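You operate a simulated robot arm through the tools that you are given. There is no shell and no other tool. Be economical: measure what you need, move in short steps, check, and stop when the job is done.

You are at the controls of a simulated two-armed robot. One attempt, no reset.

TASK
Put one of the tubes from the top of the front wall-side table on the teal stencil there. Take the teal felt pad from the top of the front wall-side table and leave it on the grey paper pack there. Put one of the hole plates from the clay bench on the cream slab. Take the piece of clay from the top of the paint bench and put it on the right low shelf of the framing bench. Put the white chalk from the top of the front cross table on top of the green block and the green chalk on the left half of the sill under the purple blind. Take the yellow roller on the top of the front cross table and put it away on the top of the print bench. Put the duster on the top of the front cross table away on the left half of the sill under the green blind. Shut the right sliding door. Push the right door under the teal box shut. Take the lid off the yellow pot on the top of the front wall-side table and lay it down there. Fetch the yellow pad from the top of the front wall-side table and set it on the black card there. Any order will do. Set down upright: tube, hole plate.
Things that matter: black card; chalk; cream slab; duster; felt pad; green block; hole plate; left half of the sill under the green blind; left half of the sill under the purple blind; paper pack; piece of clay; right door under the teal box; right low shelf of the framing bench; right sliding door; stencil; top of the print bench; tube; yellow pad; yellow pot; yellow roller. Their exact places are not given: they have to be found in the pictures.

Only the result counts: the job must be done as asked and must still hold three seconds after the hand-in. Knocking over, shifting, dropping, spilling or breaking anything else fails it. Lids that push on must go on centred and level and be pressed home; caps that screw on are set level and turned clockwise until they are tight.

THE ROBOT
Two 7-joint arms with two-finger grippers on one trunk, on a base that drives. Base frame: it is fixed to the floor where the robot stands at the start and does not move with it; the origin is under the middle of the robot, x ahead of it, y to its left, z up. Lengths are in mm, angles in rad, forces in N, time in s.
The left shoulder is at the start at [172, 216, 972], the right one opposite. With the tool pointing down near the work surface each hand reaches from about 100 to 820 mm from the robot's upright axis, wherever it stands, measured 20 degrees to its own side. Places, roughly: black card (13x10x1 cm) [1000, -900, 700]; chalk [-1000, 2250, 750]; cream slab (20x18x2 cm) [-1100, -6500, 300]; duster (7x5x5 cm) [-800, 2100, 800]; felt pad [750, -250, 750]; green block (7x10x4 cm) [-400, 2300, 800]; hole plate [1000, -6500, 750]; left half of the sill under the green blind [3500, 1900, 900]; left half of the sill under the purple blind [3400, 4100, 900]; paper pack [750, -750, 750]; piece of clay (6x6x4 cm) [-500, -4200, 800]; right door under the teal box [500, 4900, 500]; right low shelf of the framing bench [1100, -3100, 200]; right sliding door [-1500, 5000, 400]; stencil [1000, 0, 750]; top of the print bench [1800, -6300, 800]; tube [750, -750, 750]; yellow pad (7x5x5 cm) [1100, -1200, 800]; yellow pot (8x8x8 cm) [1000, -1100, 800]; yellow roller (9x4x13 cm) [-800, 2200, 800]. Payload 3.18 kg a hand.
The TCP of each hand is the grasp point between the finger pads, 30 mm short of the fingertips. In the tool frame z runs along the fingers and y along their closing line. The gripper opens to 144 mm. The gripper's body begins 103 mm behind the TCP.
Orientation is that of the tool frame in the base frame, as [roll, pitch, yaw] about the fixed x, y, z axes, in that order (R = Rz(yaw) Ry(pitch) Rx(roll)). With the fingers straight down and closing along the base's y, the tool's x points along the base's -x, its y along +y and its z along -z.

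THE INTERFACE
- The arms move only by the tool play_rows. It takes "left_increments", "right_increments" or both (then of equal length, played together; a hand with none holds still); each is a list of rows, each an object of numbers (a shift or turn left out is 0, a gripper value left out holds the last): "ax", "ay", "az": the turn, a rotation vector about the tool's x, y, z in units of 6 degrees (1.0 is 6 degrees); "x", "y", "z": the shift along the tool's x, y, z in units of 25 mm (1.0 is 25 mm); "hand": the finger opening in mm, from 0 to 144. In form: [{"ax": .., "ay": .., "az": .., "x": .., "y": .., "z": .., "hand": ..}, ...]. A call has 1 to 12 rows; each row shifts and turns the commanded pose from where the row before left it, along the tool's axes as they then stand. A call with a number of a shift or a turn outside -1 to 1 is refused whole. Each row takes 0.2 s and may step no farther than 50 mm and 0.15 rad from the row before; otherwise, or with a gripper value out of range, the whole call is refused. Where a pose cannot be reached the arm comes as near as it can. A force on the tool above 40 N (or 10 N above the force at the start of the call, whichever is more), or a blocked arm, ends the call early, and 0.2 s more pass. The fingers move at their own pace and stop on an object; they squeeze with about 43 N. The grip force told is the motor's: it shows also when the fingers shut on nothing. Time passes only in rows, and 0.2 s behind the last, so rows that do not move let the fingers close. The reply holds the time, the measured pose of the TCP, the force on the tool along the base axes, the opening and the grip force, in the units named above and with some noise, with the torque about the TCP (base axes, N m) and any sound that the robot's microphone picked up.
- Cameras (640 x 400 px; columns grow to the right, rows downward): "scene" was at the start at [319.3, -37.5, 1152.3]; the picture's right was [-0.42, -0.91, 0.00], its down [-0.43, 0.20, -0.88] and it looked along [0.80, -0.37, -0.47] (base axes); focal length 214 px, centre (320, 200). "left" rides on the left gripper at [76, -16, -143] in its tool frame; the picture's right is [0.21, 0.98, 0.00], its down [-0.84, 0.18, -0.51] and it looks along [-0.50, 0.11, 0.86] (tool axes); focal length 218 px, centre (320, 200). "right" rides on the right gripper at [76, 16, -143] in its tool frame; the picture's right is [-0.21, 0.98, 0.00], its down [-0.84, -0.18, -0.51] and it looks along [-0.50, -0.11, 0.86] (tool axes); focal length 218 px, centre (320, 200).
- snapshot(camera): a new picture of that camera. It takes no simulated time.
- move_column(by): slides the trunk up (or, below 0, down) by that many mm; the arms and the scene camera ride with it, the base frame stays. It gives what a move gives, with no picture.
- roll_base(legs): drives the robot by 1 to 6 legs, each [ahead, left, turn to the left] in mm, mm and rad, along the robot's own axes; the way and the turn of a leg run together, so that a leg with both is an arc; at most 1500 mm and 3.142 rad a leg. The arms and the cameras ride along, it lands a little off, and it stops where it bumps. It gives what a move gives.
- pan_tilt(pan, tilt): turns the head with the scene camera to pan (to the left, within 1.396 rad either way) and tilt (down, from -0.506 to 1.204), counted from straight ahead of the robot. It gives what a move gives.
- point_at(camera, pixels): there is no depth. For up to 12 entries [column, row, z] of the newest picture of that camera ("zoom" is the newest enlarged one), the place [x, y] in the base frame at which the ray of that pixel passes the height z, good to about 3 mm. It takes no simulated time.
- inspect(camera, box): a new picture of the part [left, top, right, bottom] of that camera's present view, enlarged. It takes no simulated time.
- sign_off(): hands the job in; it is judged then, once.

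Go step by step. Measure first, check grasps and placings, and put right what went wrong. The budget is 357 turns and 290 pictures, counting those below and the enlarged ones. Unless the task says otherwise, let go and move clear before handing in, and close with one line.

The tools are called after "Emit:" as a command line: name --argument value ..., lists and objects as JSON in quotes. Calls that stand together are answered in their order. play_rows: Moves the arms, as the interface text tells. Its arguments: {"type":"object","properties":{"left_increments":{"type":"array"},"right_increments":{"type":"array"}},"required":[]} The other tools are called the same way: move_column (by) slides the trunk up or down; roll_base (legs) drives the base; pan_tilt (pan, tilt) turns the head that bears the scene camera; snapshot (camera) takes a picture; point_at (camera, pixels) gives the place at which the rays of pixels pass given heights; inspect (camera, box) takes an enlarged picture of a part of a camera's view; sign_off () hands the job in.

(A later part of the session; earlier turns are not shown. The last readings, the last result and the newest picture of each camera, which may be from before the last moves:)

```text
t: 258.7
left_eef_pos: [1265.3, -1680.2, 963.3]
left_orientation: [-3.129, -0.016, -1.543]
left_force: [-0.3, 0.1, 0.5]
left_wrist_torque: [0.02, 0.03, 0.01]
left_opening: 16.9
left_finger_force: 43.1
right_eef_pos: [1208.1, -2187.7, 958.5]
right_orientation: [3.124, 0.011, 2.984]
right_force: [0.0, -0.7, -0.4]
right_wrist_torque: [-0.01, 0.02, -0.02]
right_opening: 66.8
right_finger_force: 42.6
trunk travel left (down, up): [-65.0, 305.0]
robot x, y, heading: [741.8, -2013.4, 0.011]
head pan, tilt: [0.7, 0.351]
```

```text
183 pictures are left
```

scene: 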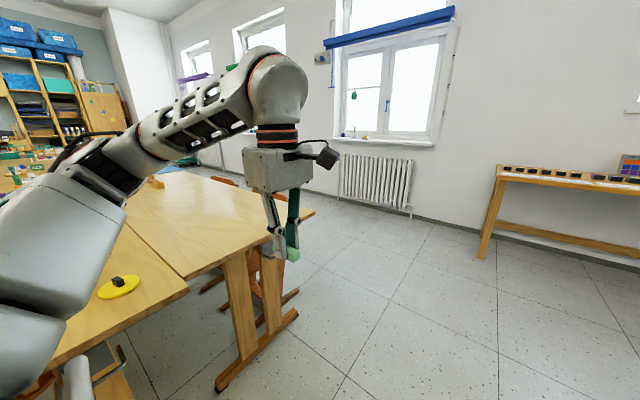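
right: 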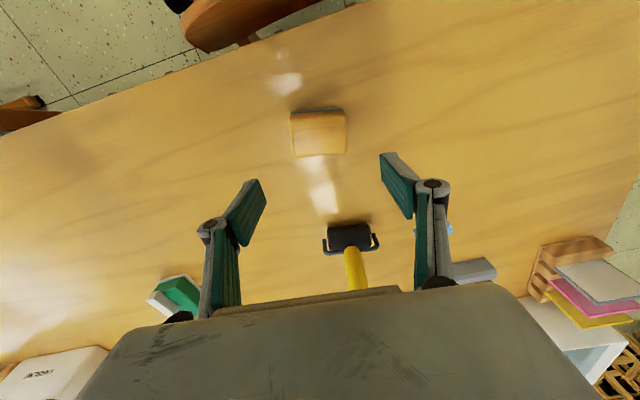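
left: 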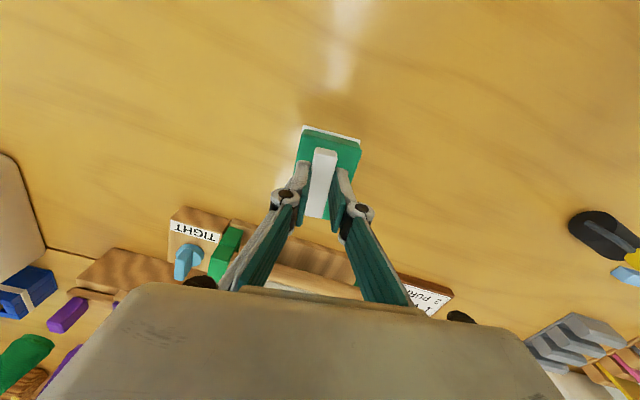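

Clear aisle by the windows at x≈2600. Drive there and north to the green blind's window.

Emit:
roll_base --legs '[[1400, 0, -0.012], [460, 0, 0], [0, 1400, 0], [0, 1400, 0]]'

Emit:
pan_tilt --pan 0.6 --tilt 0.2

Emit:
snapshot --camera "scene"

```text
t: 292.0
left_eef_pos: [3118.7, 1133.9, 962.3]
left_orientation: [-3.131, -0.016, -1.541]
left_force: [0.0, 0.1, -1.4]
left_wrist_torque: [-0.02, -0.03, 0.01]
left_opening: 16.7
left_finger_force: 43.3
right_eef_pos: [3061.7, 624.3, 960.1]
right_orientation: [3.126, 0.011, 2.984]
right_force: [-0.9, -0.6, -1.2]
right_wrist_torque: [0.01, -0.01, 0.0]
right_opening: 66.9
right_finger_force: 43.0
trunk travel left (down, up): [-65.0, 305.0]
robot x, y, heading: [2591.2, 798.5, 0.015]
head pan, tilt: [0.7, 0.351]
```

```text
t: 292.7
left_eef_pos: [3119.1, 1133.4, 963.2]
left_orientation: [-3.131, -0.015, -1.542]
left_force: [-0.2, -0.7, -0.2]
left_wrist_torque: [0.0, 0.01, 0.0]
left_opening: 16.7
left_finger_force: 43.3
right_eef_pos: [3061.4, 626.1, 959.1]
right_orientation: [3.124, 0.011, 2.987]
right_force: [0.3, -0.4, -0.3]
right_wrist_torque: [-0.03, 0.02, -0.02]
right_opening: 66.9
right_finger_force: 43.4
trunk travel left (down, up): [-65.0, 305.0]
robot x, y, heading: [2594.2, 794.2, 0.017]
head pan, tilt: [0.6, 0.201]
```

```text
182 pictures are left
```

scene: 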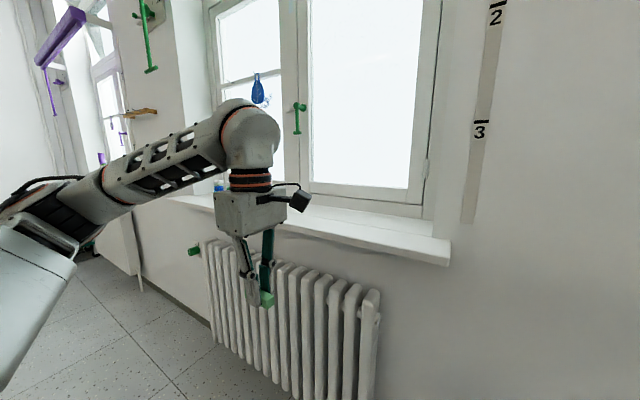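

Emit:
roll_base --legs '[[0, 900, -0.015]]'

Emit:
pan_tilt --pan 0.0 --tilt 0.35

Emit:
snapshot --camera "scene"

Emit:
snapshot --camera "right"

```text
t: 301.1
left_eef_pos: [3117.9, 2032.3, 963.4]
left_orientation: [-3.131, -0.015, -1.558]
left_force: [-0.3, 0.3, 0.1]
left_wrist_torque: [-0.01, -0.01, 0.0]
left_opening: 16.9
left_finger_force: 43.3
right_eef_pos: [3051.9, 1526.5, 959.0]
right_orientation: [3.125, 0.011, 2.968]
right_force: [0.5, -0.2, -0.7]
right_wrist_torque: [0.0, -0.01, -0.03]
right_opening: 66.8
right_finger_force: 42.8
trunk travel left (down, up): [-65.0, 305.0]
robot x, y, heading: [2589.2, 1705.7, -0.005]
head pan, tilt: [0.6, 0.201]
```

```text
t: 302.1
left_eef_pos: [3117.5, 2033.3, 962.4]
left_orientation: [-3.131, -0.016, -1.558]
left_force: [0.7, 0.8, -0.4]
left_wrist_torque: [0.0, -0.04, 0.02]
left_opening: 16.7
left_finger_force: 43.4
right_eef_pos: [3052.1, 1526.0, 958.7]
right_orientation: [3.126, 0.01, 2.969]
right_force: [0.8, 0.3, -0.4]
right_wrist_torque: [-0.01, 0.01, 0.03]
right_opening: 67.0
right_finger_force: 42.9
trunk travel left (down, up): [-65.0, 305.0]
robot x, y, heading: [2587.8, 1705.0, 0.0]
head pan, tilt: [0.0, 0.351]
```

```text
181 pictures are left
```

scene: 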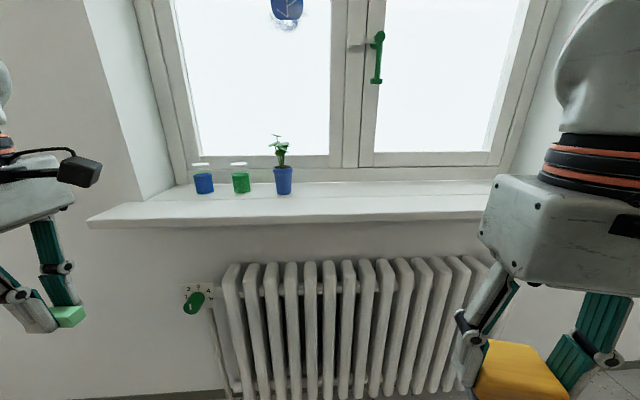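

```text
180 pictures are left
```

right: 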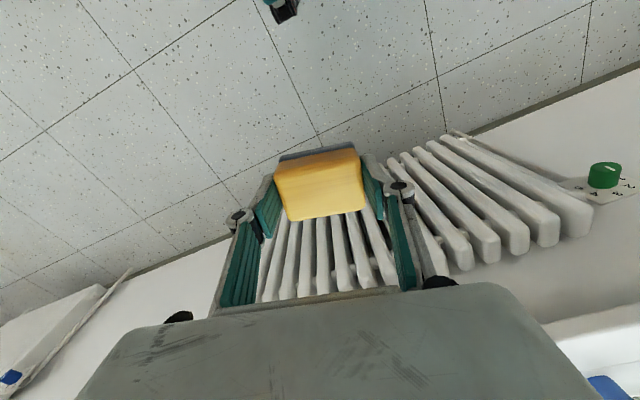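

Emit:
point_at --camera "scene" --pixels '[[90, 222, 900], [90, 222, 950], [300, 213, 900], [300, 213, 950], [283, 194, 900], [283, 194, 950], [360, 168, 900], [225, 395, 0], [240, 265, 700], [203, 193, 900]]'

Emit:
roll_base --legs '[[200, 0, 0]]'

Emit:
snapshot --camera "scene"

```text
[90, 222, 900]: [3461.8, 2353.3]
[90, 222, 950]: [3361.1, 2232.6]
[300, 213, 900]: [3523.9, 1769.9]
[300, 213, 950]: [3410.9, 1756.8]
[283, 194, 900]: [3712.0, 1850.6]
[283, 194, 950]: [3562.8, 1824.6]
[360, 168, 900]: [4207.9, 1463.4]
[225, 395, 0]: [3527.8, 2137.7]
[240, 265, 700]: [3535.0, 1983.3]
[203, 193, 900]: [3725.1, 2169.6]
```

```text
t: 303.6
left_eef_pos: [3317.1, 2031.6, 963.0]
left_orientation: [-3.131, -0.016, -1.56]
left_force: [0.3, 0.4, -0.9]
left_wrist_torque: [-0.01, 0.05, 0.03]
left_opening: 16.8
left_finger_force: 43.1
right_eef_pos: [3248.2, 1523.9, 957.3]
right_orientation: [3.126, 0.012, 2.965]
right_force: [-0.6, -0.1, -1.0]
right_wrist_torque: [0.01, 0.05, 0.01]
right_opening: 67.0
right_finger_force: 42.8
trunk travel left (down, up): [-65.0, 305.0]
robot x, y, heading: [2785.0, 1703.5, 0.0]
head pan, tilt: [0.0, 0.351]
```

```text
179 pictures are left
```

scene: 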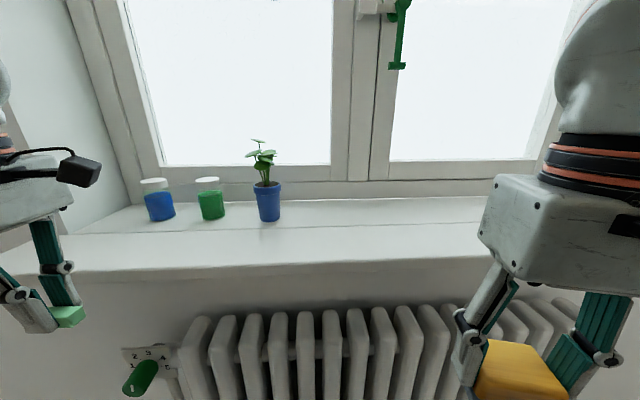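

Emit:
point_at --camera "scene" --pixels '[[270, 221, 850], [270, 221, 900], [270, 221, 950], [300, 264, 850], [300, 264, 900], [300, 264, 930], [212, 219, 900], [160, 221, 900], [370, 181, 900], [85, 235, 900], [345, 200, 900]]'

```text
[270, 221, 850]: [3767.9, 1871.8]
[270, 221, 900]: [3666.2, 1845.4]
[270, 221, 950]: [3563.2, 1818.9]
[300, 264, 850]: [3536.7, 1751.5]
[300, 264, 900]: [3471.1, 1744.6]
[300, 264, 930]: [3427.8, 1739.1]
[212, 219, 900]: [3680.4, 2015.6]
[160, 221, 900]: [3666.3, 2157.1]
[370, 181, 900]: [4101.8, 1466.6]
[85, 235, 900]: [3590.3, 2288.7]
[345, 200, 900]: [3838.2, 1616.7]
```

Sill top is at z≈947, front edge x≈3405, plants at x≥3528. Raise the trunk and shift left so the right hand faces the spot [3465,1900].

Emit:
move_column --by 130

Emit:
roll_base --legs '[[0, 300, 0]]'

Emit:
pan_tilt --pan -0.2 --tilt 0.6

Emit:
snapshot --camera "scene"

Emit:
snapshot --camera "right"

```text
t: 305.2
left_eef_pos: [3317.2, 2031.8, 1090.9]
left_orientation: [-3.135, -0.014, -1.558]
left_force: [0.7, -0.4, -0.9]
left_wrist_torque: [0.03, 0.02, 0.03]
left_opening: 16.6
left_finger_force: 43.2
right_eef_pos: [3250.1, 1524.4, 1087.4]
right_orientation: [3.128, 0.009, 2.968]
right_force: [0.3, 0.2, -1.4]
right_wrist_torque: [0.0, 0.04, 0.01]
right_opening: 66.9
right_finger_force: 43.5
trunk travel left (down, up): [-195.0, 175.0]
robot x, y, heading: [2785.4, 1706.0, 0.001]
head pan, tilt: [0.0, 0.351]
```

```text
t: 308.4
left_eef_pos: [3317.0, 2330.9, 1092.9]
left_orientation: [-3.13, -0.015, -1.559]
left_force: [0.4, 0.5, 0.7]
left_wrist_torque: [0.03, -0.01, 0.0]
left_opening: 16.8
left_finger_force: 42.7
right_eef_pos: [3249.5, 1824.3, 1090.0]
right_orientation: [3.125, 0.01, 2.966]
right_force: [-0.2, 0.9, -0.2]
right_wrist_torque: [-0.01, -0.05, 0.02]
right_opening: 66.7
right_finger_force: 43.3
trunk travel left (down, up): [-195.0, 175.0]
robot x, y, heading: [2787.6, 2008.3, -0.002]
head pan, tilt: [0.0, 0.351]
```

```text
t: 309.2
left_eef_pos: [3317.9, 2332.1, 1092.0]
left_orientation: [-3.133, -0.015, -1.56]
left_force: [0.0, 0.4, 0.9]
left_wrist_torque: [0.03, 0.0, -0.02]
left_opening: 16.7
left_finger_force: 42.5
right_eef_pos: [3250.7, 1824.2, 1088.5]
right_orientation: [3.127, 0.011, 2.967]
right_force: [-1.0, 0.0, -0.4]
right_wrist_torque: [0.01, 0.0, -0.02]
right_opening: 66.8
right_finger_force: 43.7
trunk travel left (down, up): [-195.0, 175.0]
robot x, y, heading: [2786.2, 2005.5, -0.005]
head pan, tilt: [-0.201, 0.6]
```

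```text
178 pictures are left
```

scene: 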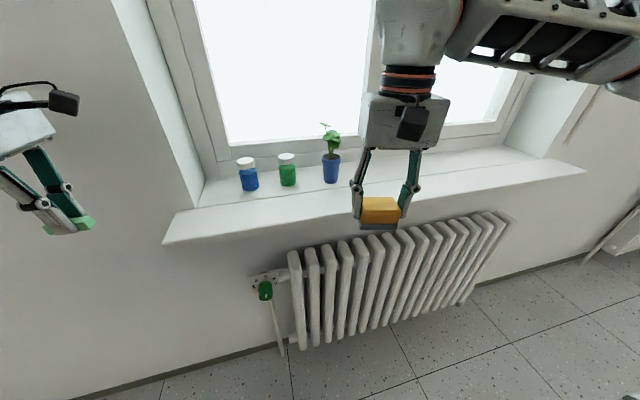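

```text
177 pictures are left
```

right: 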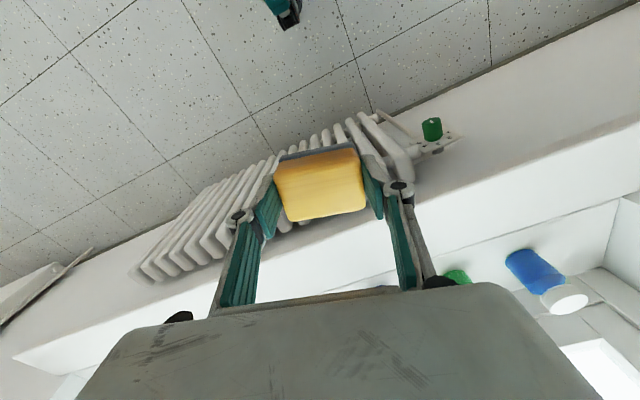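

Emit:
point_at --camera "scene" --pixels '[[165, 241, 947], [584, 171, 947], [250, 225, 947], [450, 193, 947], [331, 182, 947], [288, 186, 947], [250, 190, 947], [375, 163, 947], [195, 207, 947], [545, 160, 947]]'

Emit:
point_at --camera "right" --pixels '[[450, 190, 947], [610, 140, 947], [340, 226, 947], [16, 355, 947]]'

```text
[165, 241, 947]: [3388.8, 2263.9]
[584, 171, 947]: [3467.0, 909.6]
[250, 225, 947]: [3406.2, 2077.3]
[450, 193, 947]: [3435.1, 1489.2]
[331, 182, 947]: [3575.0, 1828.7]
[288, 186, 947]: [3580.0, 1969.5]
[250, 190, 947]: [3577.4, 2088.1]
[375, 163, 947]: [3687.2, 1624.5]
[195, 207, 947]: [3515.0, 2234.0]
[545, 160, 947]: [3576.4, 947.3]
```

```text
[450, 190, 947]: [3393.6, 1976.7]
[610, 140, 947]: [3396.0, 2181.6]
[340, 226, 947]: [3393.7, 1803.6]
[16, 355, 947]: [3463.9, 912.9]
```

Emit:
play_rows --right_increments '[{"x": -0.98, "y": 0.56}, {"x": -0.98, "y": 0.56}, {"x": -0.98, "y": 0.56}, {"x": -0.98, "y": 0.56}, {"x": -0.98, "y": 0.56}, {"x": -0.98, "y": 0.56}, {"x": -0.98, "y": 0.56}, {"x": -0.96, "y": 0.55}, {"z": 1}, {"z": 1}, {"z": 0.8}, {}]'

Emit:
snapshot --camera "scene"

Emit:
snapshot --camera "right"

```text
t: 311.8
left_eef_pos: [3317.5, 2330.8, 1093.3]
left_orientation: [-3.131, -0.017, -1.559]
left_force: [-0.3, 1.0, -0.5]
left_wrist_torque: [0.01, -0.01, 0.01]
left_opening: 17.0
left_finger_force: 42.4
right_eef_pos: [3462.2, 1901.6, 1022.2]
right_orientation: [3.127, 0.012, 2.968]
right_force: [0.7, 0.9, -0.8]
right_wrist_torque: [-0.04, 0.01, -0.04]
right_opening: 66.9
right_finger_force: 42.7
trunk travel left (down, up): [-195.0, 175.0]
robot x, y, heading: [2788.4, 2007.1, 0.0]
head pan, tilt: [-0.201, 0.6]
```

```text
176 pictures are left
```

scene: 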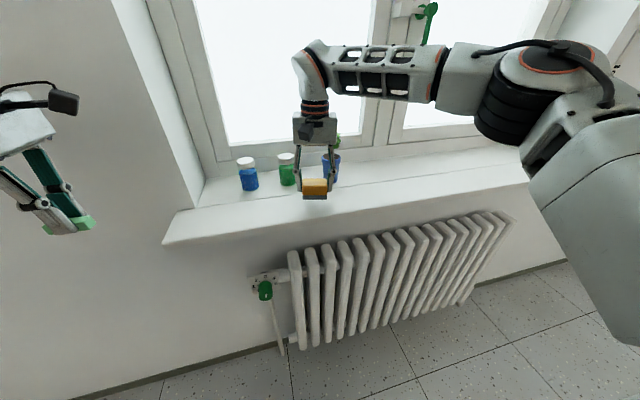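

```text
175 pictures are left
```

right: 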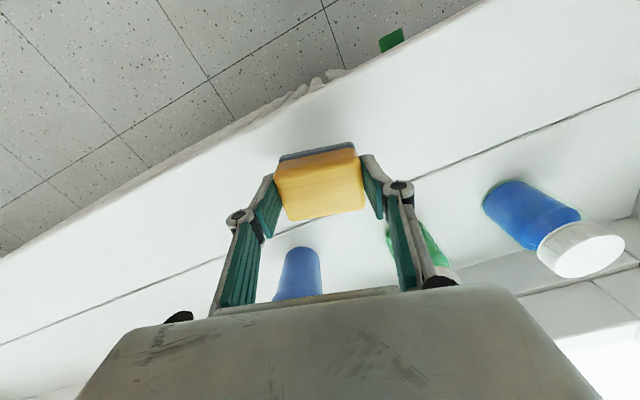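

Emit:
play_rows --right_increments '[{"z": 0.5}, {"z": 0.3}]'

Emit:
play_rows --right_increments '[{"z": 0.1}, {"z": 0.1}]'

```text
t: 312.4
left_eef_pos: [3316.6, 2332.7, 1094.2]
left_orientation: [-3.13, -0.016, -1.559]
left_force: [0.5, -0.5, 0.5]
left_wrist_torque: [0.01, -0.01, 0.0]
left_opening: 16.7
left_finger_force: 42.6
right_eef_pos: [3463.9, 1902.1, 1003.9]
right_orientation: [3.125, 0.012, 2.967]
right_force: [-0.6, -0.8, -1.0]
right_wrist_torque: [-0.04, 0.0, 0.0]
right_opening: 67.0
right_finger_force: 42.6
trunk travel left (down, up): [-195.0, 175.0]
robot x, y, heading: [2789.0, 2006.2, -0.002]
head pan, tilt: [-0.201, 0.6]
```

```text
t: 313.0
left_eef_pos: [3317.4, 2332.0, 1091.3]
left_orientation: [-3.132, -0.017, -1.56]
left_force: [-0.1, -0.2, 0.5]
left_wrist_torque: [-0.01, 0.01, 0.01]
left_opening: 16.8
left_finger_force: 43.0
right_eef_pos: [3463.1, 1901.6, 997.8]
right_orientation: [3.126, 0.011, 2.967]
right_force: [-0.5, 0.1, -1.6]
right_wrist_torque: [0.02, 0.03, 0.01]
right_opening: 66.8
right_finger_force: 43.2
trunk travel left (down, up): [-195.0, 175.0]
robot x, y, heading: [2784.6, 2007.6, -0.005]
head pan, tilt: [-0.201, 0.6]
```

Emit:
play_rows --right_increments '[{"z": 0.1}, {"z": 0.1}]'

Emit:
play_rows --right_increments '[{"z": 0.1}, {"z": 0.1}]'

```text
t: 313.6
left_eef_pos: [3316.4, 2331.4, 1093.9]
left_orientation: [-3.13, -0.015, -1.561]
left_force: [-0.5, -0.9, 0.2]
left_wrist_torque: [-0.04, 0.01, 0.0]
left_opening: 17.0
left_finger_force: 43.2
right_eef_pos: [3462.0, 1902.9, 994.6]
right_orientation: [3.126, 0.013, 2.965]
right_force: [0.4, -1.2, 8.1]
right_wrist_torque: [-0.31, 0.19, 0.02]
right_opening: 66.9
right_finger_force: 42.6
trunk travel left (down, up): [-195.0, 175.0]
robot x, y, heading: [2786.1, 2005.4, -0.004]
head pan, tilt: [-0.201, 0.6]
```

```text
t: 314.2
left_eef_pos: [3315.6, 2331.4, 1094.2]
left_orientation: [-3.128, -0.016, -1.562]
left_force: [-0.3, 0.8, -0.9]
left_wrist_torque: [0.0, 0.02, -0.01]
left_opening: 16.7
left_finger_force: 42.9
right_eef_pos: [3463.7, 1902.9, 994.3]
right_orientation: [3.121, 0.018, 2.967]
right_force: [3.7, -2.0, 33.2]
right_wrist_torque: [-0.82, 0.54, 0.06]
right_opening: 66.9
right_finger_force: 43.3
trunk travel left (down, up): [-195.0, 175.0]
robot x, y, heading: [2790.0, 2009.2, -0.001]
head pan, tilt: [-0.201, 0.6]
```

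Contact. Back off the press slightly, release and rise.

Emit:
play_rows --right_increments '[{"z": -0.15}, {"hand": 74}, {"hand": 90}, {}, {"z": -1}, {"z": -1}, {"z": -1}, {"z": -1}, {"x": 1}, {"x": 1}, {"x": 1}, {"x": 1}]'

Emit:
snapshot --camera "scene"

```text
t: 316.8
left_eef_pos: [3316.0, 2331.7, 1093.0]
left_orientation: [-3.129, -0.016, -1.56]
left_force: [-0.2, -1.0, 0.8]
left_wrist_torque: [-0.01, 0.01, 0.02]
left_opening: 16.7
left_finger_force: 43.0
right_eef_pos: [3361.9, 1918.3, 1091.1]
right_orientation: [3.125, 0.013, 2.967]
right_force: [0.6, 0.3, 0.3]
right_wrist_torque: [-0.02, 0.01, 0.0]
right_opening: 90.0
right_finger_force: 0.0
trunk travel left (down, up): [-195.0, 175.0]
robot x, y, heading: [2788.4, 2007.4, -0.001]
head pan, tilt: [-0.201, 0.6]
```

```text
174 pictures are left
```

scene: 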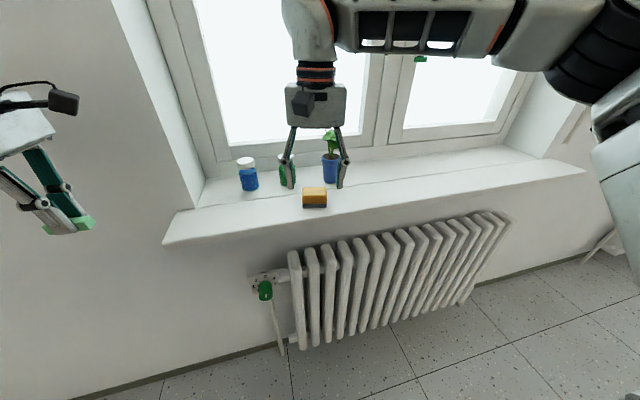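

Duster placed. Retract, back off and head north to the purple blind's window.

Emit:
play_rows --right_increments '[{"x": 1}, {"x": 1}, {"x": 1}, {"x": 1}, {"x": 1}, {"y": -1, "hand": 60}, {"y": -1}, {"y": -1}]'

Emit:
roll_base --legs '[[-200, 0, 0]]'

Emit:
pan_tilt --pan 1.2 --tilt 0.35

Emit:
snapshot --camera "scene"

```text
t: 318.6
left_eef_pos: [3317.9, 2330.8, 1093.1]
left_orientation: [-3.131, -0.014, -1.558]
left_force: [0.5, 0.0, -0.6]
left_wrist_torque: [0.03, 0.0, -0.01]
left_opening: 17.0
left_finger_force: 43.2
right_eef_pos: [3228.6, 1864.0, 1088.9]
right_orientation: [3.125, 0.011, 2.967]
right_force: [0.6, 0.6, -0.4]
right_wrist_torque: [0.03, -0.02, -0.01]
right_opening: 59.9
right_finger_force: 0.0
trunk travel left (down, up): [-195.0, 175.0]
robot x, y, heading: [2786.6, 2004.7, -0.008]
head pan, tilt: [-0.201, 0.6]
```

```text
t: 320.2
left_eef_pos: [3118.3, 2330.5, 1092.6]
left_orientation: [-3.131, -0.015, -1.562]
left_force: [-0.5, 0.3, 0.2]
left_wrist_torque: [0.02, 0.0, 0.01]
left_opening: 16.9
left_finger_force: 43.2
right_eef_pos: [3027.7, 1864.5, 1088.7]
right_orientation: [3.125, 0.012, 2.964]
right_force: [-0.1, -0.1, 0.2]
right_wrist_torque: [-0.01, -0.04, 0.0]
right_opening: 60.2
right_finger_force: 0.0
trunk travel left (down, up): [-195.0, 175.0]
robot x, y, heading: [2590.5, 2009.3, -0.005]
head pan, tilt: [-0.201, 0.6]
```

```text
t: 321.7
left_eef_pos: [3118.1, 2332.1, 1091.9]
left_orientation: [-3.132, -0.016, -1.562]
left_force: [-0.9, 0.0, -0.5]
left_wrist_torque: [-0.03, -0.03, 0.01]
left_opening: 16.8
left_finger_force: 43.0
right_eef_pos: [3029.0, 1864.2, 1087.9]
right_orientation: [3.125, 0.01, 2.965]
right_force: [-0.1, 0.2, 0.7]
right_wrist_torque: [0.0, 0.01, 0.01]
right_opening: 60.1
right_finger_force: 0.0
trunk travel left (down, up): [-195.0, 175.0]
robot x, y, heading: [2587.7, 2006.6, -0.003]
head pan, tilt: [1.201, 0.351]
```

```text
173 pictures are left
```

scene: 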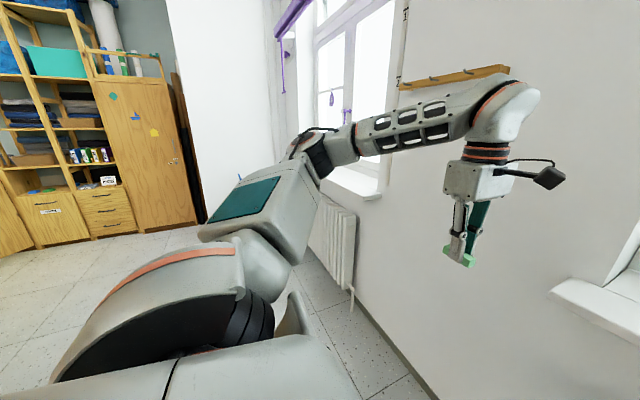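

Emit:
roll_base --legs '[[0, 1000, 0], [0, 800, 0]]'

Emit:
pan_tilt --pan 0.1 --tilt 0.5

Emit:
snapshot --camera "scene"

```text
t: 337.8
left_eef_pos: [3135.1, 4122.2, 1092.9]
left_orientation: [-3.13, -0.016, -1.567]
left_force: [0.4, 0.8, -1.3]
left_wrist_torque: [-0.05, -0.03, 0.03]
left_opening: 16.8
left_finger_force: 42.8
right_eef_pos: [3043.2, 3658.5, 1088.9]
right_orientation: [3.125, 0.008, 2.96]
right_force: [0.7, 1.0, -0.1]
right_wrist_torque: [-0.02, 0.02, -0.01]
right_opening: 60.0
right_finger_force: 0.1
trunk travel left (down, up): [-195.0, 175.0]
robot x, y, heading: [2604.8, 3802.8, -0.008]
head pan, tilt: [1.201, 0.351]
```

```text
t: 339.1
left_eef_pos: [3135.2, 4122.2, 1093.0]
left_orientation: [-3.131, -0.017, -1.567]
left_force: [0.6, -0.2, -0.1]
left_wrist_torque: [-0.01, 0.02, -0.02]
left_opening: 16.6
left_finger_force: 42.4
right_eef_pos: [3042.9, 3657.1, 1089.1]
right_orientation: [3.127, 0.009, 2.959]
right_force: [-0.2, -0.4, -0.6]
right_wrist_torque: [-0.03, -0.02, 0.02]
right_opening: 59.9
right_finger_force: 0.2
trunk travel left (down, up): [-195.0, 175.0]
robot x, y, heading: [2602.1, 3802.6, -0.012]
head pan, tilt: [0.099, 0.499]
```

```text
172 pictures are left
```

scene: 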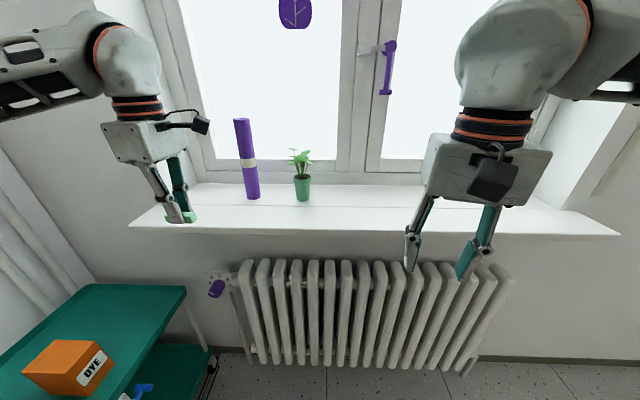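

Emit:
point_at --camera "scene" --pixels '[[185, 290, 600], [185, 290, 750], [205, 355, 200], [215, 370, 0], [130, 225, 947], [618, 234, 947], [254, 198, 947], [303, 200, 947], [250, 231, 947], [350, 172, 947], [300, 231, 947]]'

```text
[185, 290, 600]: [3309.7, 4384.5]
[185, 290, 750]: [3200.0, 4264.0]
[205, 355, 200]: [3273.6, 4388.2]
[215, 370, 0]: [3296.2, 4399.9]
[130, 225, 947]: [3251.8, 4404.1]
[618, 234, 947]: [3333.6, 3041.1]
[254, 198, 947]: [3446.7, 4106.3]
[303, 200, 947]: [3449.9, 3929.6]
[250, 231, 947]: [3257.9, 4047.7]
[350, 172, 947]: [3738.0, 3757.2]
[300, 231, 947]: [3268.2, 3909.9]
```

Sill top ~947, front edge x≈3263; chalk target [3325,4020] in the left half (y>3722). Move and lower.

Emit:
play_rows --left_increments '[{"y": -0.95, "x": 0.51}, {"y": -0.95, "x": 0.51}, {"y": -0.95, "x": 0.51}, {"y": -0.95, "x": 0.51}, {"y": -0.95, "x": 0.51}, {"y": -0.95, "x": 0.51}, {"y": -0.95, "x": 0.51}, {"y": -0.95, "x": 0.51}, {"z": 1}, {"z": 1}, {"z": 1}, {"z": 0.4}]'

Emit:
snapshot --camera "left"

Emit:
snapshot --camera "scene"

```text
t: 341.7
left_eef_pos: [3326.2, 4018.8, 1011.4]
left_orientation: [-3.131, -0.016, -1.568]
left_force: [0.2, 0.4, -0.5]
left_wrist_torque: [0.04, 0.0, 0.0]
left_opening: 16.8
left_finger_force: 43.3
right_eef_pos: [3042.0, 3657.2, 1088.0]
right_orientation: [3.125, 0.011, 2.959]
right_force: [-0.1, 0.1, 0.2]
right_wrist_torque: [0.05, 0.04, 0.03]
right_opening: 59.9
right_finger_force: 0.0
trunk travel left (down, up): [-195.0, 175.0]
robot x, y, heading: [2602.8, 3802.9, -0.011]
head pan, tilt: [0.099, 0.499]
```

```text
171 pictures are left
```

left: 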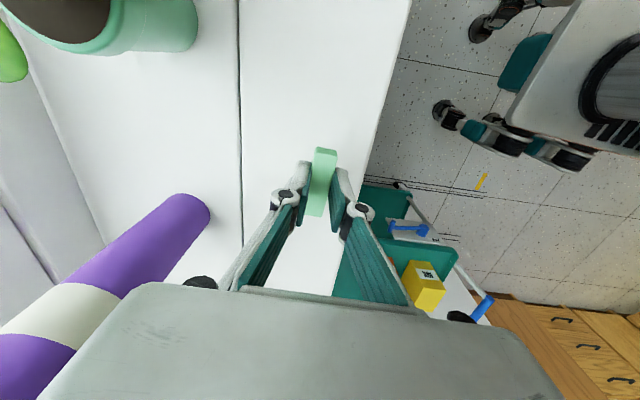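

```text
170 pictures are left
```

scene: 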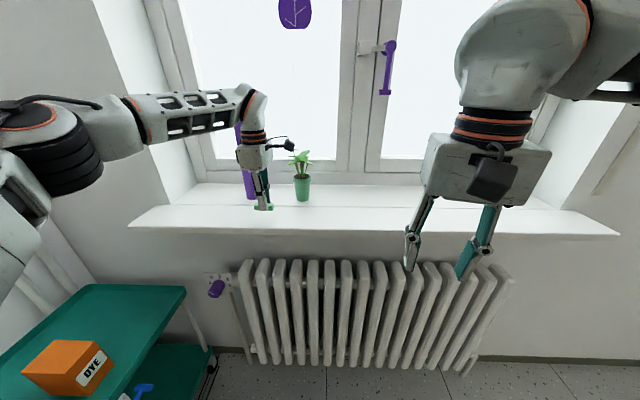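

Emit:
play_rows --left_increments '[{"z": 0.4}, {"z": 0.3}, {"z": 0.15}]'

Emit:
play_rows --left_increments '[{"z": 0.1}, {"z": 0.1}]'

```text
t: 342.5
left_eef_pos: [3326.8, 4020.5, 989.9]
left_orientation: [-3.13, -0.016, -1.567]
left_force: [-0.2, -0.4, 0.2]
left_wrist_torque: [-0.03, 0.01, 0.0]
left_opening: 16.8
left_finger_force: 42.8
right_eef_pos: [3043.1, 3656.6, 1088.3]
right_orientation: [3.126, 0.01, 2.96]
right_force: [-0.3, 0.4, -0.2]
right_wrist_torque: [0.02, -0.01, 0.01]
right_opening: 60.2
right_finger_force: 0.0
trunk travel left (down, up): [-195.0, 175.0]
robot x, y, heading: [2602.4, 3803.1, -0.006]
head pan, tilt: [0.099, 0.499]
```

```text
t: 343.1
left_eef_pos: [3325.8, 4020.6, 983.8]
left_orientation: [-3.131, -0.015, -1.568]
left_force: [0.7, -0.1, -0.4]
left_wrist_torque: [-0.02, 0.01, 0.0]
left_opening: 17.1
left_finger_force: 43.2
right_eef_pos: [3042.3, 3658.2, 1088.6]
right_orientation: [3.127, 0.01, 2.96]
right_force: [0.4, 0.7, -0.6]
right_wrist_torque: [-0.01, -0.03, -0.01]
right_opening: 60.2
right_finger_force: 0.1
trunk travel left (down, up): [-195.0, 175.0]
robot x, y, heading: [2604.5, 3805.0, -0.015]
head pan, tilt: [0.099, 0.499]
```

Emit:
play_rows --left_increments '[{"z": 0.1}, {"z": 0.06}]'

Emit:
play_rows --left_increments '[{"z": 0.08}, {"z": 0.06}]'

```text
t: 343.7
left_eef_pos: [3326.4, 4019.6, 980.1]
left_orientation: [-3.132, -0.016, -1.569]
left_force: [-0.4, 0.3, -0.4]
left_wrist_torque: [-0.01, -0.02, 0.0]
left_opening: 16.8
left_finger_force: 43.0
right_eef_pos: [3042.3, 3657.8, 1088.9]
right_orientation: [3.126, 0.009, 2.96]
right_force: [-0.1, -0.7, -0.3]
right_wrist_torque: [0.01, 0.0, 0.01]
right_opening: 59.9
right_finger_force: 0.0
trunk travel left (down, up): [-195.0, 175.0]
robot x, y, heading: [2601.1, 3802.4, -0.011]
head pan, tilt: [0.099, 0.499]
```

```text
t: 344.3
left_eef_pos: [3327.3, 4019.6, 979.2]
left_orientation: [-3.129, -0.017, -1.567]
left_force: [0.4, -0.3, 3.4]
left_wrist_torque: [0.09, 0.06, -0.02]
left_opening: 16.5
left_finger_force: 42.6
right_eef_pos: [3042.7, 3657.2, 1088.8]
right_orientation: [3.126, 0.013, 2.959]
right_force: [-0.6, -0.2, -0.2]
right_wrist_torque: [-0.04, 0.02, 0.01]
right_opening: 60.3
right_finger_force: 0.1
trunk travel left (down, up): [-195.0, 175.0]
robot x, y, heading: [2602.5, 3798.5, -0.011]
head pan, tilt: [0.099, 0.499]
```

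Contact. Release, rise and pull back.

Emit:
play_rows --left_increments '[{"hand": 24}, {"hand": 45}, {}, {"z": -1}, {"z": -1}, {"z": -1}, {"z": -1}, {"y": 1}, {"y": 1}, {"y": 1}, {"y": 1}]'

Emit:
snapshot --camera "scene"

Emit:
pan_tilt --pan 1.35 --tilt 0.4

Emit:
snapshot --camera "scene"

```text
t: 346.7
left_eef_pos: [3225.6, 4021.3, 1076.6]
left_orientation: [-3.13, -0.015, -1.565]
left_force: [-0.1, -0.3, -1.0]
left_wrist_torque: [0.01, 0.01, -0.01]
left_opening: 45.1
left_finger_force: 0.0
right_eef_pos: [3041.9, 3657.1, 1089.4]
right_orientation: [3.127, 0.012, 2.961]
right_force: [0.3, 0.0, 0.3]
right_wrist_torque: [-0.01, -0.01, 0.01]
right_opening: 60.0
right_finger_force: 0.0
trunk travel left (down, up): [-195.0, 175.0]
robot x, y, heading: [2601.5, 3805.2, -0.01]
head pan, tilt: [0.099, 0.499]
```

```text
169 pictures are left
```

scene: 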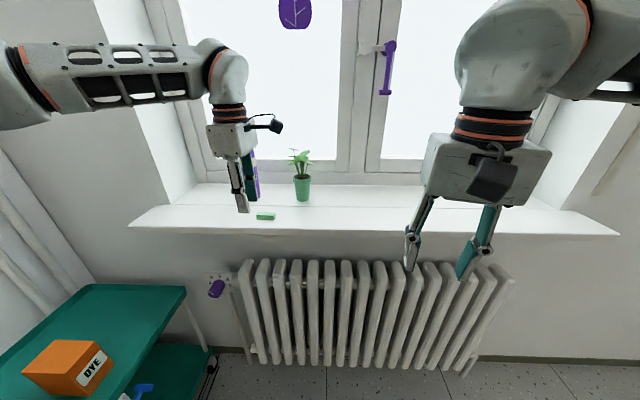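

```text
t: 348.2
left_eef_pos: [3225.1, 4020.5, 1077.3]
left_orientation: [-3.13, -0.016, -1.567]
left_force: [-0.1, -0.5, -0.2]
left_wrist_torque: [0.01, 0.01, 0.02]
left_opening: 45.1
left_finger_force: 0.0
right_eef_pos: [3042.3, 3657.8, 1088.3]
right_orientation: [3.126, 0.01, 2.961]
right_force: [0.3, 0.5, -1.0]
right_wrist_torque: [-0.02, -0.01, -0.01]
right_opening: 60.2
right_finger_force: 0.0
trunk travel left (down, up): [-195.0, 175.0]
robot x, y, heading: [2600.6, 3802.5, -0.013]
head pan, tilt: [1.349, 0.4]
```

```text
168 pictures are left
```

scene: 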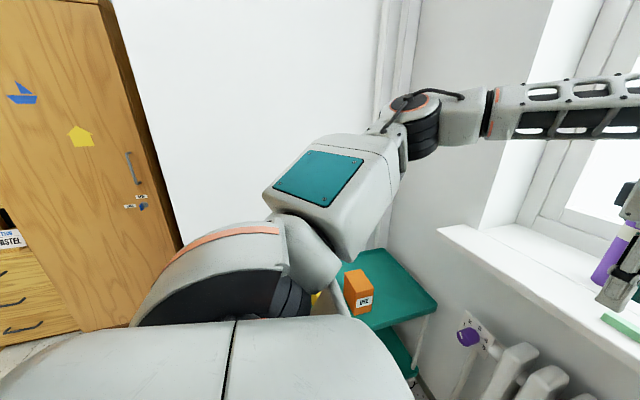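

Green chalk is on the sill. Back off, turn to face the shelf wall (+y) and look along it.

Emit:
roll_base --legs '[[-250, -150, 0], [0, 0, 1.581]]'

Emit:
pan_tilt --pan 0.9 --tilt 0.4

Emit:
snapshot --camera "scene"

Emit:
pan_tilt --pan 0.15 --tilt 0.35

Emit:
snapshot --camera "scene"

```text
t: 354.0
left_eef_pos: [2130.2, 4275.9, 1076.6]
left_orientation: [-3.13, -0.016, 0.011]
left_force: [-0.5, -0.5, 1.2]
left_wrist_torque: [-0.02, -0.01, -0.03]
left_opening: 44.8
left_finger_force: 0.0
right_eef_pos: [2493.3, 4094.7, 1088.9]
right_orientation: [3.125, 0.011, -1.746]
right_force: [-0.3, 0.3, -0.3]
right_wrist_torque: [-0.04, 0.0, 0.01]
right_opening: 59.9
right_finger_force: 0.0
trunk travel left (down, up): [-195.0, 175.0]
robot x, y, heading: [2351.1, 3658.7, 1.565]
head pan, tilt: [1.349, 0.4]
```

```text
t: 354.9
left_eef_pos: [2129.8, 4275.9, 1075.7]
left_orientation: [-3.131, -0.015, 0.011]
left_force: [0.0, -0.7, 0.2]
left_wrist_torque: [0.01, 0.01, -0.01]
left_opening: 44.8
left_finger_force: 0.0
right_eef_pos: [2492.5, 4096.3, 1088.4]
right_orientation: [3.125, 0.01, -1.745]
right_force: [0.1, -0.2, -0.5]
right_wrist_torque: [0.02, 0.0, 0.05]
right_opening: 60.0
right_finger_force: 0.0
trunk travel left (down, up): [-195.0, 175.0]
robot x, y, heading: [2351.6, 3656.6, 1.571]
head pan, tilt: [0.901, 0.4]
```

```text
167 pictures are left
```

scene: 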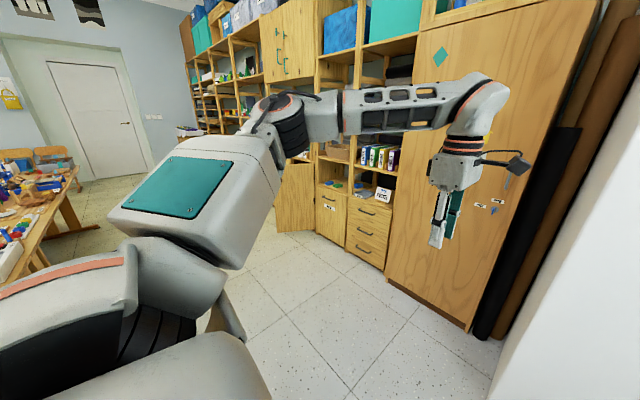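

```text
t: 356.0
left_eef_pos: [2127.7, 4276.5, 1076.6]
left_orientation: [-3.132, -0.016, 0.011]
left_force: [-0.3, 0.1, 0.0]
left_wrist_torque: [0.01, 0.0, -0.02]
left_opening: 44.9
left_finger_force: 0.0
right_eef_pos: [2494.4, 4095.6, 1089.7]
right_orientation: [3.126, 0.01, -1.744]
right_force: [-0.4, -0.5, -0.3]
right_wrist_torque: [-0.02, -0.01, -0.01]
right_opening: 60.0
right_finger_force: 0.0
trunk travel left (down, up): [-195.0, 175.0]
robot x, y, heading: [2351.5, 3656.6, 1.572]
head pan, tilt: [0.15, 0.351]
```

```text
166 pictures are left
```

scene: 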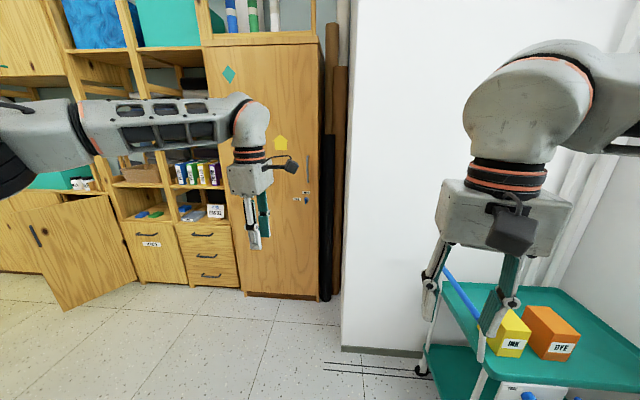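

Emit:
point_at --camera "scene" --pixels '[[66, 309, 50], [135, 281, 50], [37, 235, 500], [140, 285, 0], [245, 295, 0], [318, 299, 0], [110, 195, 700], [44, 199, 700]]'

Emit:
pan_tilt --pan 1.3 --tilt 0.4

Emit:
snapshot --camera "scene"

```text
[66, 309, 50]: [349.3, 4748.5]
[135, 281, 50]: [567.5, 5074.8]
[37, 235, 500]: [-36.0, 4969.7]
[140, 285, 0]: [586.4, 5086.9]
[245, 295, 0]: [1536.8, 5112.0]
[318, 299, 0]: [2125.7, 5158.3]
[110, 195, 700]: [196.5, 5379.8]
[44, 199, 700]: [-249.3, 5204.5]
```

```text
t: 357.4
left_eef_pos: [2129.0, 4277.0, 1076.1]
left_orientation: [-3.132, -0.015, 0.009]
left_force: [-0.3, 0.6, 0.5]
left_wrist_torque: [0.04, -0.01, -0.02]
left_opening: 45.0
left_finger_force: 0.1
right_eef_pos: [2492.9, 4095.8, 1088.8]
right_orientation: [3.126, 0.011, -1.746]
right_force: [0.1, -0.1, 0.7]
right_wrist_torque: [0.03, -0.01, 0.01]
right_opening: 60.1
right_finger_force: 0.2
trunk travel left (down, up): [-195.0, 175.0]
robot x, y, heading: [2353.2, 3655.5, 1.568]
head pan, tilt: [1.3, 0.4]
```

```text
165 pictures are left
```

scene: 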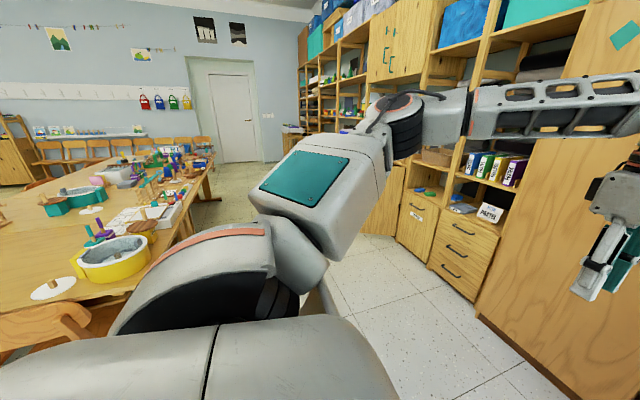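

Emit:
point_at --camera "scene" --pixels '[[212, 165, 740], [190, 222, 740], [150, 295, 740], [100, 310, 780], [205, 205, 0], [283, 130, 740]]'

Emit:
roll_base --legs '[[200, 0, 0], [0, 1000, 0]]'

Emit:
snapshot --camera "scene"

```text
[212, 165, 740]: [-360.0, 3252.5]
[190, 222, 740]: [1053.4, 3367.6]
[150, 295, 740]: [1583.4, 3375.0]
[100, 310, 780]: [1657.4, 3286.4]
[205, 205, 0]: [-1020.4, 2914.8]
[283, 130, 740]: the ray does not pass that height
```

```text
t: 367.7
left_eef_pos: [1126.6, 4475.6, 1076.2]
left_orientation: [-3.133, -0.016, 0.016]
left_force: [0.5, 0.4, -0.4]
left_wrist_torque: [0.0, -0.01, 0.01]
left_opening: 44.9
left_finger_force: 0.1
right_eef_pos: [1492.1, 4297.5, 1088.1]
right_orientation: [3.125, 0.01, -1.74]
right_force: [0.0, 0.4, 0.1]
right_wrist_torque: [0.0, 0.01, 0.01]
right_opening: 60.0
right_finger_force: 0.0
trunk travel left (down, up): [-195.0, 175.0]
robot x, y, heading: [1357.6, 3851.5, 1.576]
head pan, tilt: [1.3, 0.4]
```

```text
164 pictures are left
```

scene: 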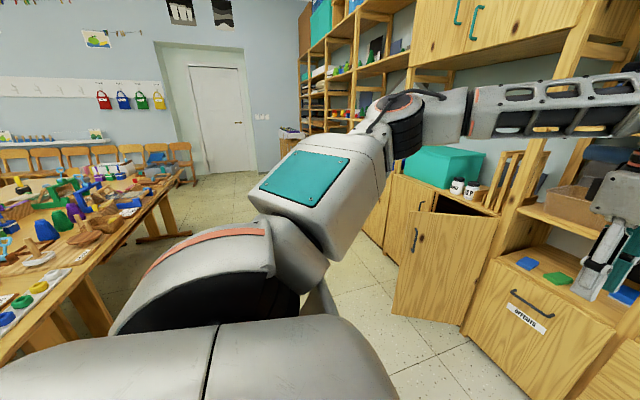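

The right door under the teal box stands open: hinge ≈[567,5075], free edge ≈[349,4748]. Drive nearer and look.

Emit:
roll_base --legs '[[0, 1000, 0], [250, 0, 0]]'

Emit:
move_column --by -130

Emit:
pan_tilt --pan 0.0 --tilt 0.7

Emit:
snapshot --camera "scene"

```text
t: 378.1
left_eef_pos: [119.7, 4710.3, 1076.1]
left_orientation: [-3.131, -0.017, 0.031]
left_force: [-0.6, 0.8, 0.1]
left_wrist_torque: [-0.02, -0.03, -0.05]
left_opening: 44.9
left_finger_force: 0.1
right_eef_pos: [487.7, 4538.5, 1087.8]
right_orientation: [3.127, 0.009, -1.725]
right_force: [-0.5, 0.4, 1.2]
right_wrist_torque: [-0.02, -0.03, -0.01]
right_opening: 60.1
right_finger_force: 0.0
trunk travel left (down, up): [-195.0, 175.0]
robot x, y, heading: [358.7, 4094.9, 1.591]
head pan, tilt: [1.3, 0.4]
```

```text
t: 379.7
left_eef_pos: [119.1, 4709.1, 948.7]
left_orientation: [-3.126, -0.017, 0.032]
left_force: [0.9, -0.2, 0.5]
left_wrist_torque: [0.06, 0.02, -0.02]
left_opening: 44.9
left_finger_force: 0.1
right_eef_pos: [487.7, 4536.1, 959.9]
right_orientation: [3.124, 0.016, -1.724]
right_force: [0.7, 0.4, -0.4]
right_wrist_torque: [0.03, -0.02, -0.03]
right_opening: 59.9
right_finger_force: 0.1
trunk travel left (down, up): [-65.0, 305.0]
robot x, y, heading: [354.9, 4089.7, 1.59]
head pan, tilt: [1.3, 0.4]
```

```text
t: 381.2
left_eef_pos: [119.4, 4710.0, 945.1]
left_orientation: [-3.131, -0.017, 0.03]
left_force: [0.5, 0.9, -0.6]
left_wrist_torque: [0.0, 0.01, -0.02]
left_opening: 44.8
left_finger_force: 0.0
right_eef_pos: [487.7, 4536.7, 958.8]
right_orientation: [3.126, 0.01, -1.725]
right_force: [0.4, 0.5, 0.0]
right_wrist_torque: [0.0, -0.02, 0.04]
right_opening: 60.2
right_finger_force: 0.1
trunk travel left (down, up): [-65.0, 305.0]
robot x, y, heading: [355.8, 4091.6, 1.59]
head pan, tilt: [0.0, 0.7]
```

```text
163 pictures are left
```

scene: 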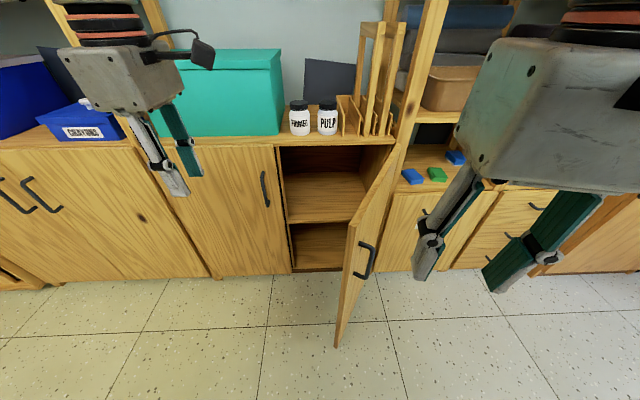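

Emit:
point_at --camera "scene" --pixels '[[337, 346, 60], [350, 224, 650], [350, 224, 700], [350, 224, 750], [400, 150, 700], [400, 150, 750], [290, 270, 60], [285, 147, 700], [285, 147, 750], [367, 260, 550], [200, 130, 760]]'

```text
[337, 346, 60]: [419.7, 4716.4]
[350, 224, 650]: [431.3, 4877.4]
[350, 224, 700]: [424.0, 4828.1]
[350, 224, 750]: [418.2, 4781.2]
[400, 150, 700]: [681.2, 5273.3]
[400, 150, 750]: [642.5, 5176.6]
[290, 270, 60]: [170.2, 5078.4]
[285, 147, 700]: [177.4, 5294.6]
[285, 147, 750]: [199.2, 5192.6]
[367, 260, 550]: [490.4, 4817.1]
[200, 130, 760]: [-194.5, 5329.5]
```

Door free edge ≈[420,4716], top z≈815. I pull the left hand back, drive to ≈[300,4330], and close the right gripper for pushing.

Emit:
play_rows --left_increments '[{"y": 1}, {"y": 1}, {"y": 1}, {"y": 1}, {"y": 1}, {"y": 1}, {"y": 1}, {"y": 1}]' --right_increments '[{"hand": 0, "y": -1}, {"y": -1}, {"y": -1}, {"y": -1}, {"y": -1}, {}, {}, {}]'

Emit:
roll_base --legs '[[235, 55, -0.019]]'

Emit:
snapshot --camera "scene"

Emit:
snapshot --camera "right"

```text
t: 383.0
left_eef_pos: [126.9, 4508.8, 943.6]
left_orientation: [-3.132, -0.014, 0.031]
left_force: [0.7, 0.1, 0.4]
left_wrist_torque: [0.02, -0.03, 0.02]
left_opening: 45.0
left_finger_force: 0.2
right_eef_pos: [610.7, 4517.9, 955.9]
right_orientation: [3.127, 0.013, -1.725]
right_force: [-0.7, -0.2, 0.8]
right_wrist_torque: [-0.02, 0.01, 0.0]
right_opening: 0.0
right_finger_force: 30.9
trunk travel left (down, up): [-65.0, 305.0]
robot x, y, heading: [354.9, 4091.6, 1.587]
head pan, tilt: [0.0, 0.7]
```

```text
t: 384.8
left_eef_pos: [77.1, 4749.0, 942.3]
left_orientation: [-3.131, -0.017, 0.013]
left_force: [-0.4, 0.7, 0.3]
left_wrist_torque: [-0.03, 0.0, -0.02]
left_opening: 44.7
left_finger_force: 0.1
right_eef_pos: [562.9, 4748.1, 955.9]
right_orientation: [3.126, 0.01, -1.744]
right_force: [0.5, 0.3, 0.0]
right_wrist_torque: [-0.02, -0.05, 0.01]
right_opening: 0.0
right_finger_force: 30.6
trunk travel left (down, up): [-65.0, 305.0]
robot x, y, heading: [299.4, 4329.3, 1.57]
head pan, tilt: [0.0, 0.7]
```

```text
162 pictures are left
```

scene: 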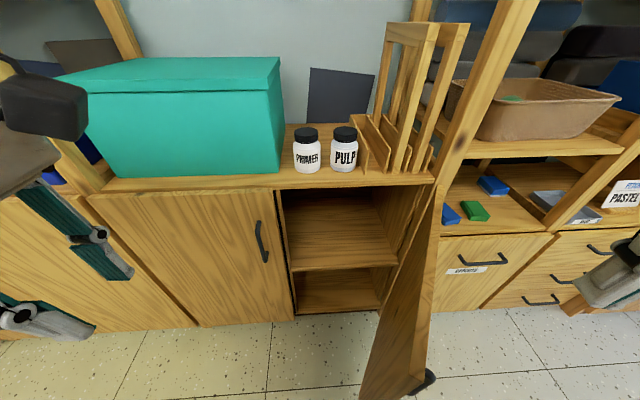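

```text
161 pictures are left
```

right: 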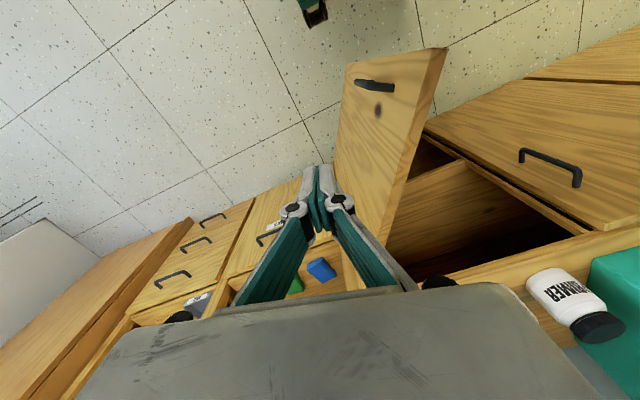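

Emit:
point_at --camera "right" --pixels '[[446, 49, 805], [412, 160, 805], [405, 185, 805], [376, 86, 560], [437, 48, 805]]'

Emit:
point_at --camera "scene" --pixels '[[440, 178, 805], [280, 187, 805], [430, 200, 805], [395, 395, 400]]'

```text
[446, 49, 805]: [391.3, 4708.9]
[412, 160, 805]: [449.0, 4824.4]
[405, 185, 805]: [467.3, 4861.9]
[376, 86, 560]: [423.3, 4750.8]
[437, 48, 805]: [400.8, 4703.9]
```

```text
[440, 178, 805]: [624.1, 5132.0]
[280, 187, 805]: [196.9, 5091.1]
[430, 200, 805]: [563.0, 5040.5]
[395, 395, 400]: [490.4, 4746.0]
```

Emit:
play_rows --right_increments '[{"az": -0.83}, {"az": -0.83}, {"z": 1}, {"z": 1}, {"z": 1}, {"z": 1}, {"z": 1}, {"z": 1}, {"z": 1}, {"z": 1}, {"z": 0.8}]'

Emit:
snapshot --camera "right"

```text
t: 387.2
left_eef_pos: [78.6, 4748.8, 944.8]
left_orientation: [-3.131, -0.016, 0.012]
left_force: [-0.3, -0.1, -1.1]
left_wrist_torque: [0.01, 0.03, 0.02]
left_opening: 44.7
left_finger_force: 0.1
right_eef_pos: [557.7, 4778.7, 744.7]
right_orientation: [3.128, 0.012, -1.57]
right_force: [-0.1, 0.1, 0.0]
right_wrist_torque: [0.0, 0.05, -0.01]
right_opening: 0.1
right_finger_force: 30.8
right hand out of reach, approached as far as the arm can: row 7, 8, 9, 10
trunk travel left (down, up): [-65.0, 305.0]
robot x, y, heading: [298.1, 4324.9, 1.574]
head pan, tilt: [0.0, 0.7]
```

```text
160 pictures are left
```

right: 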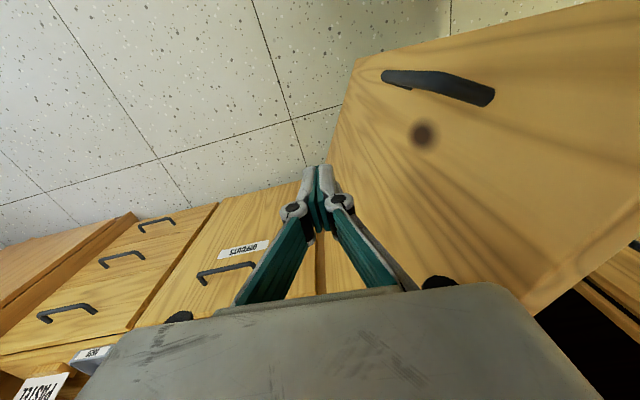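

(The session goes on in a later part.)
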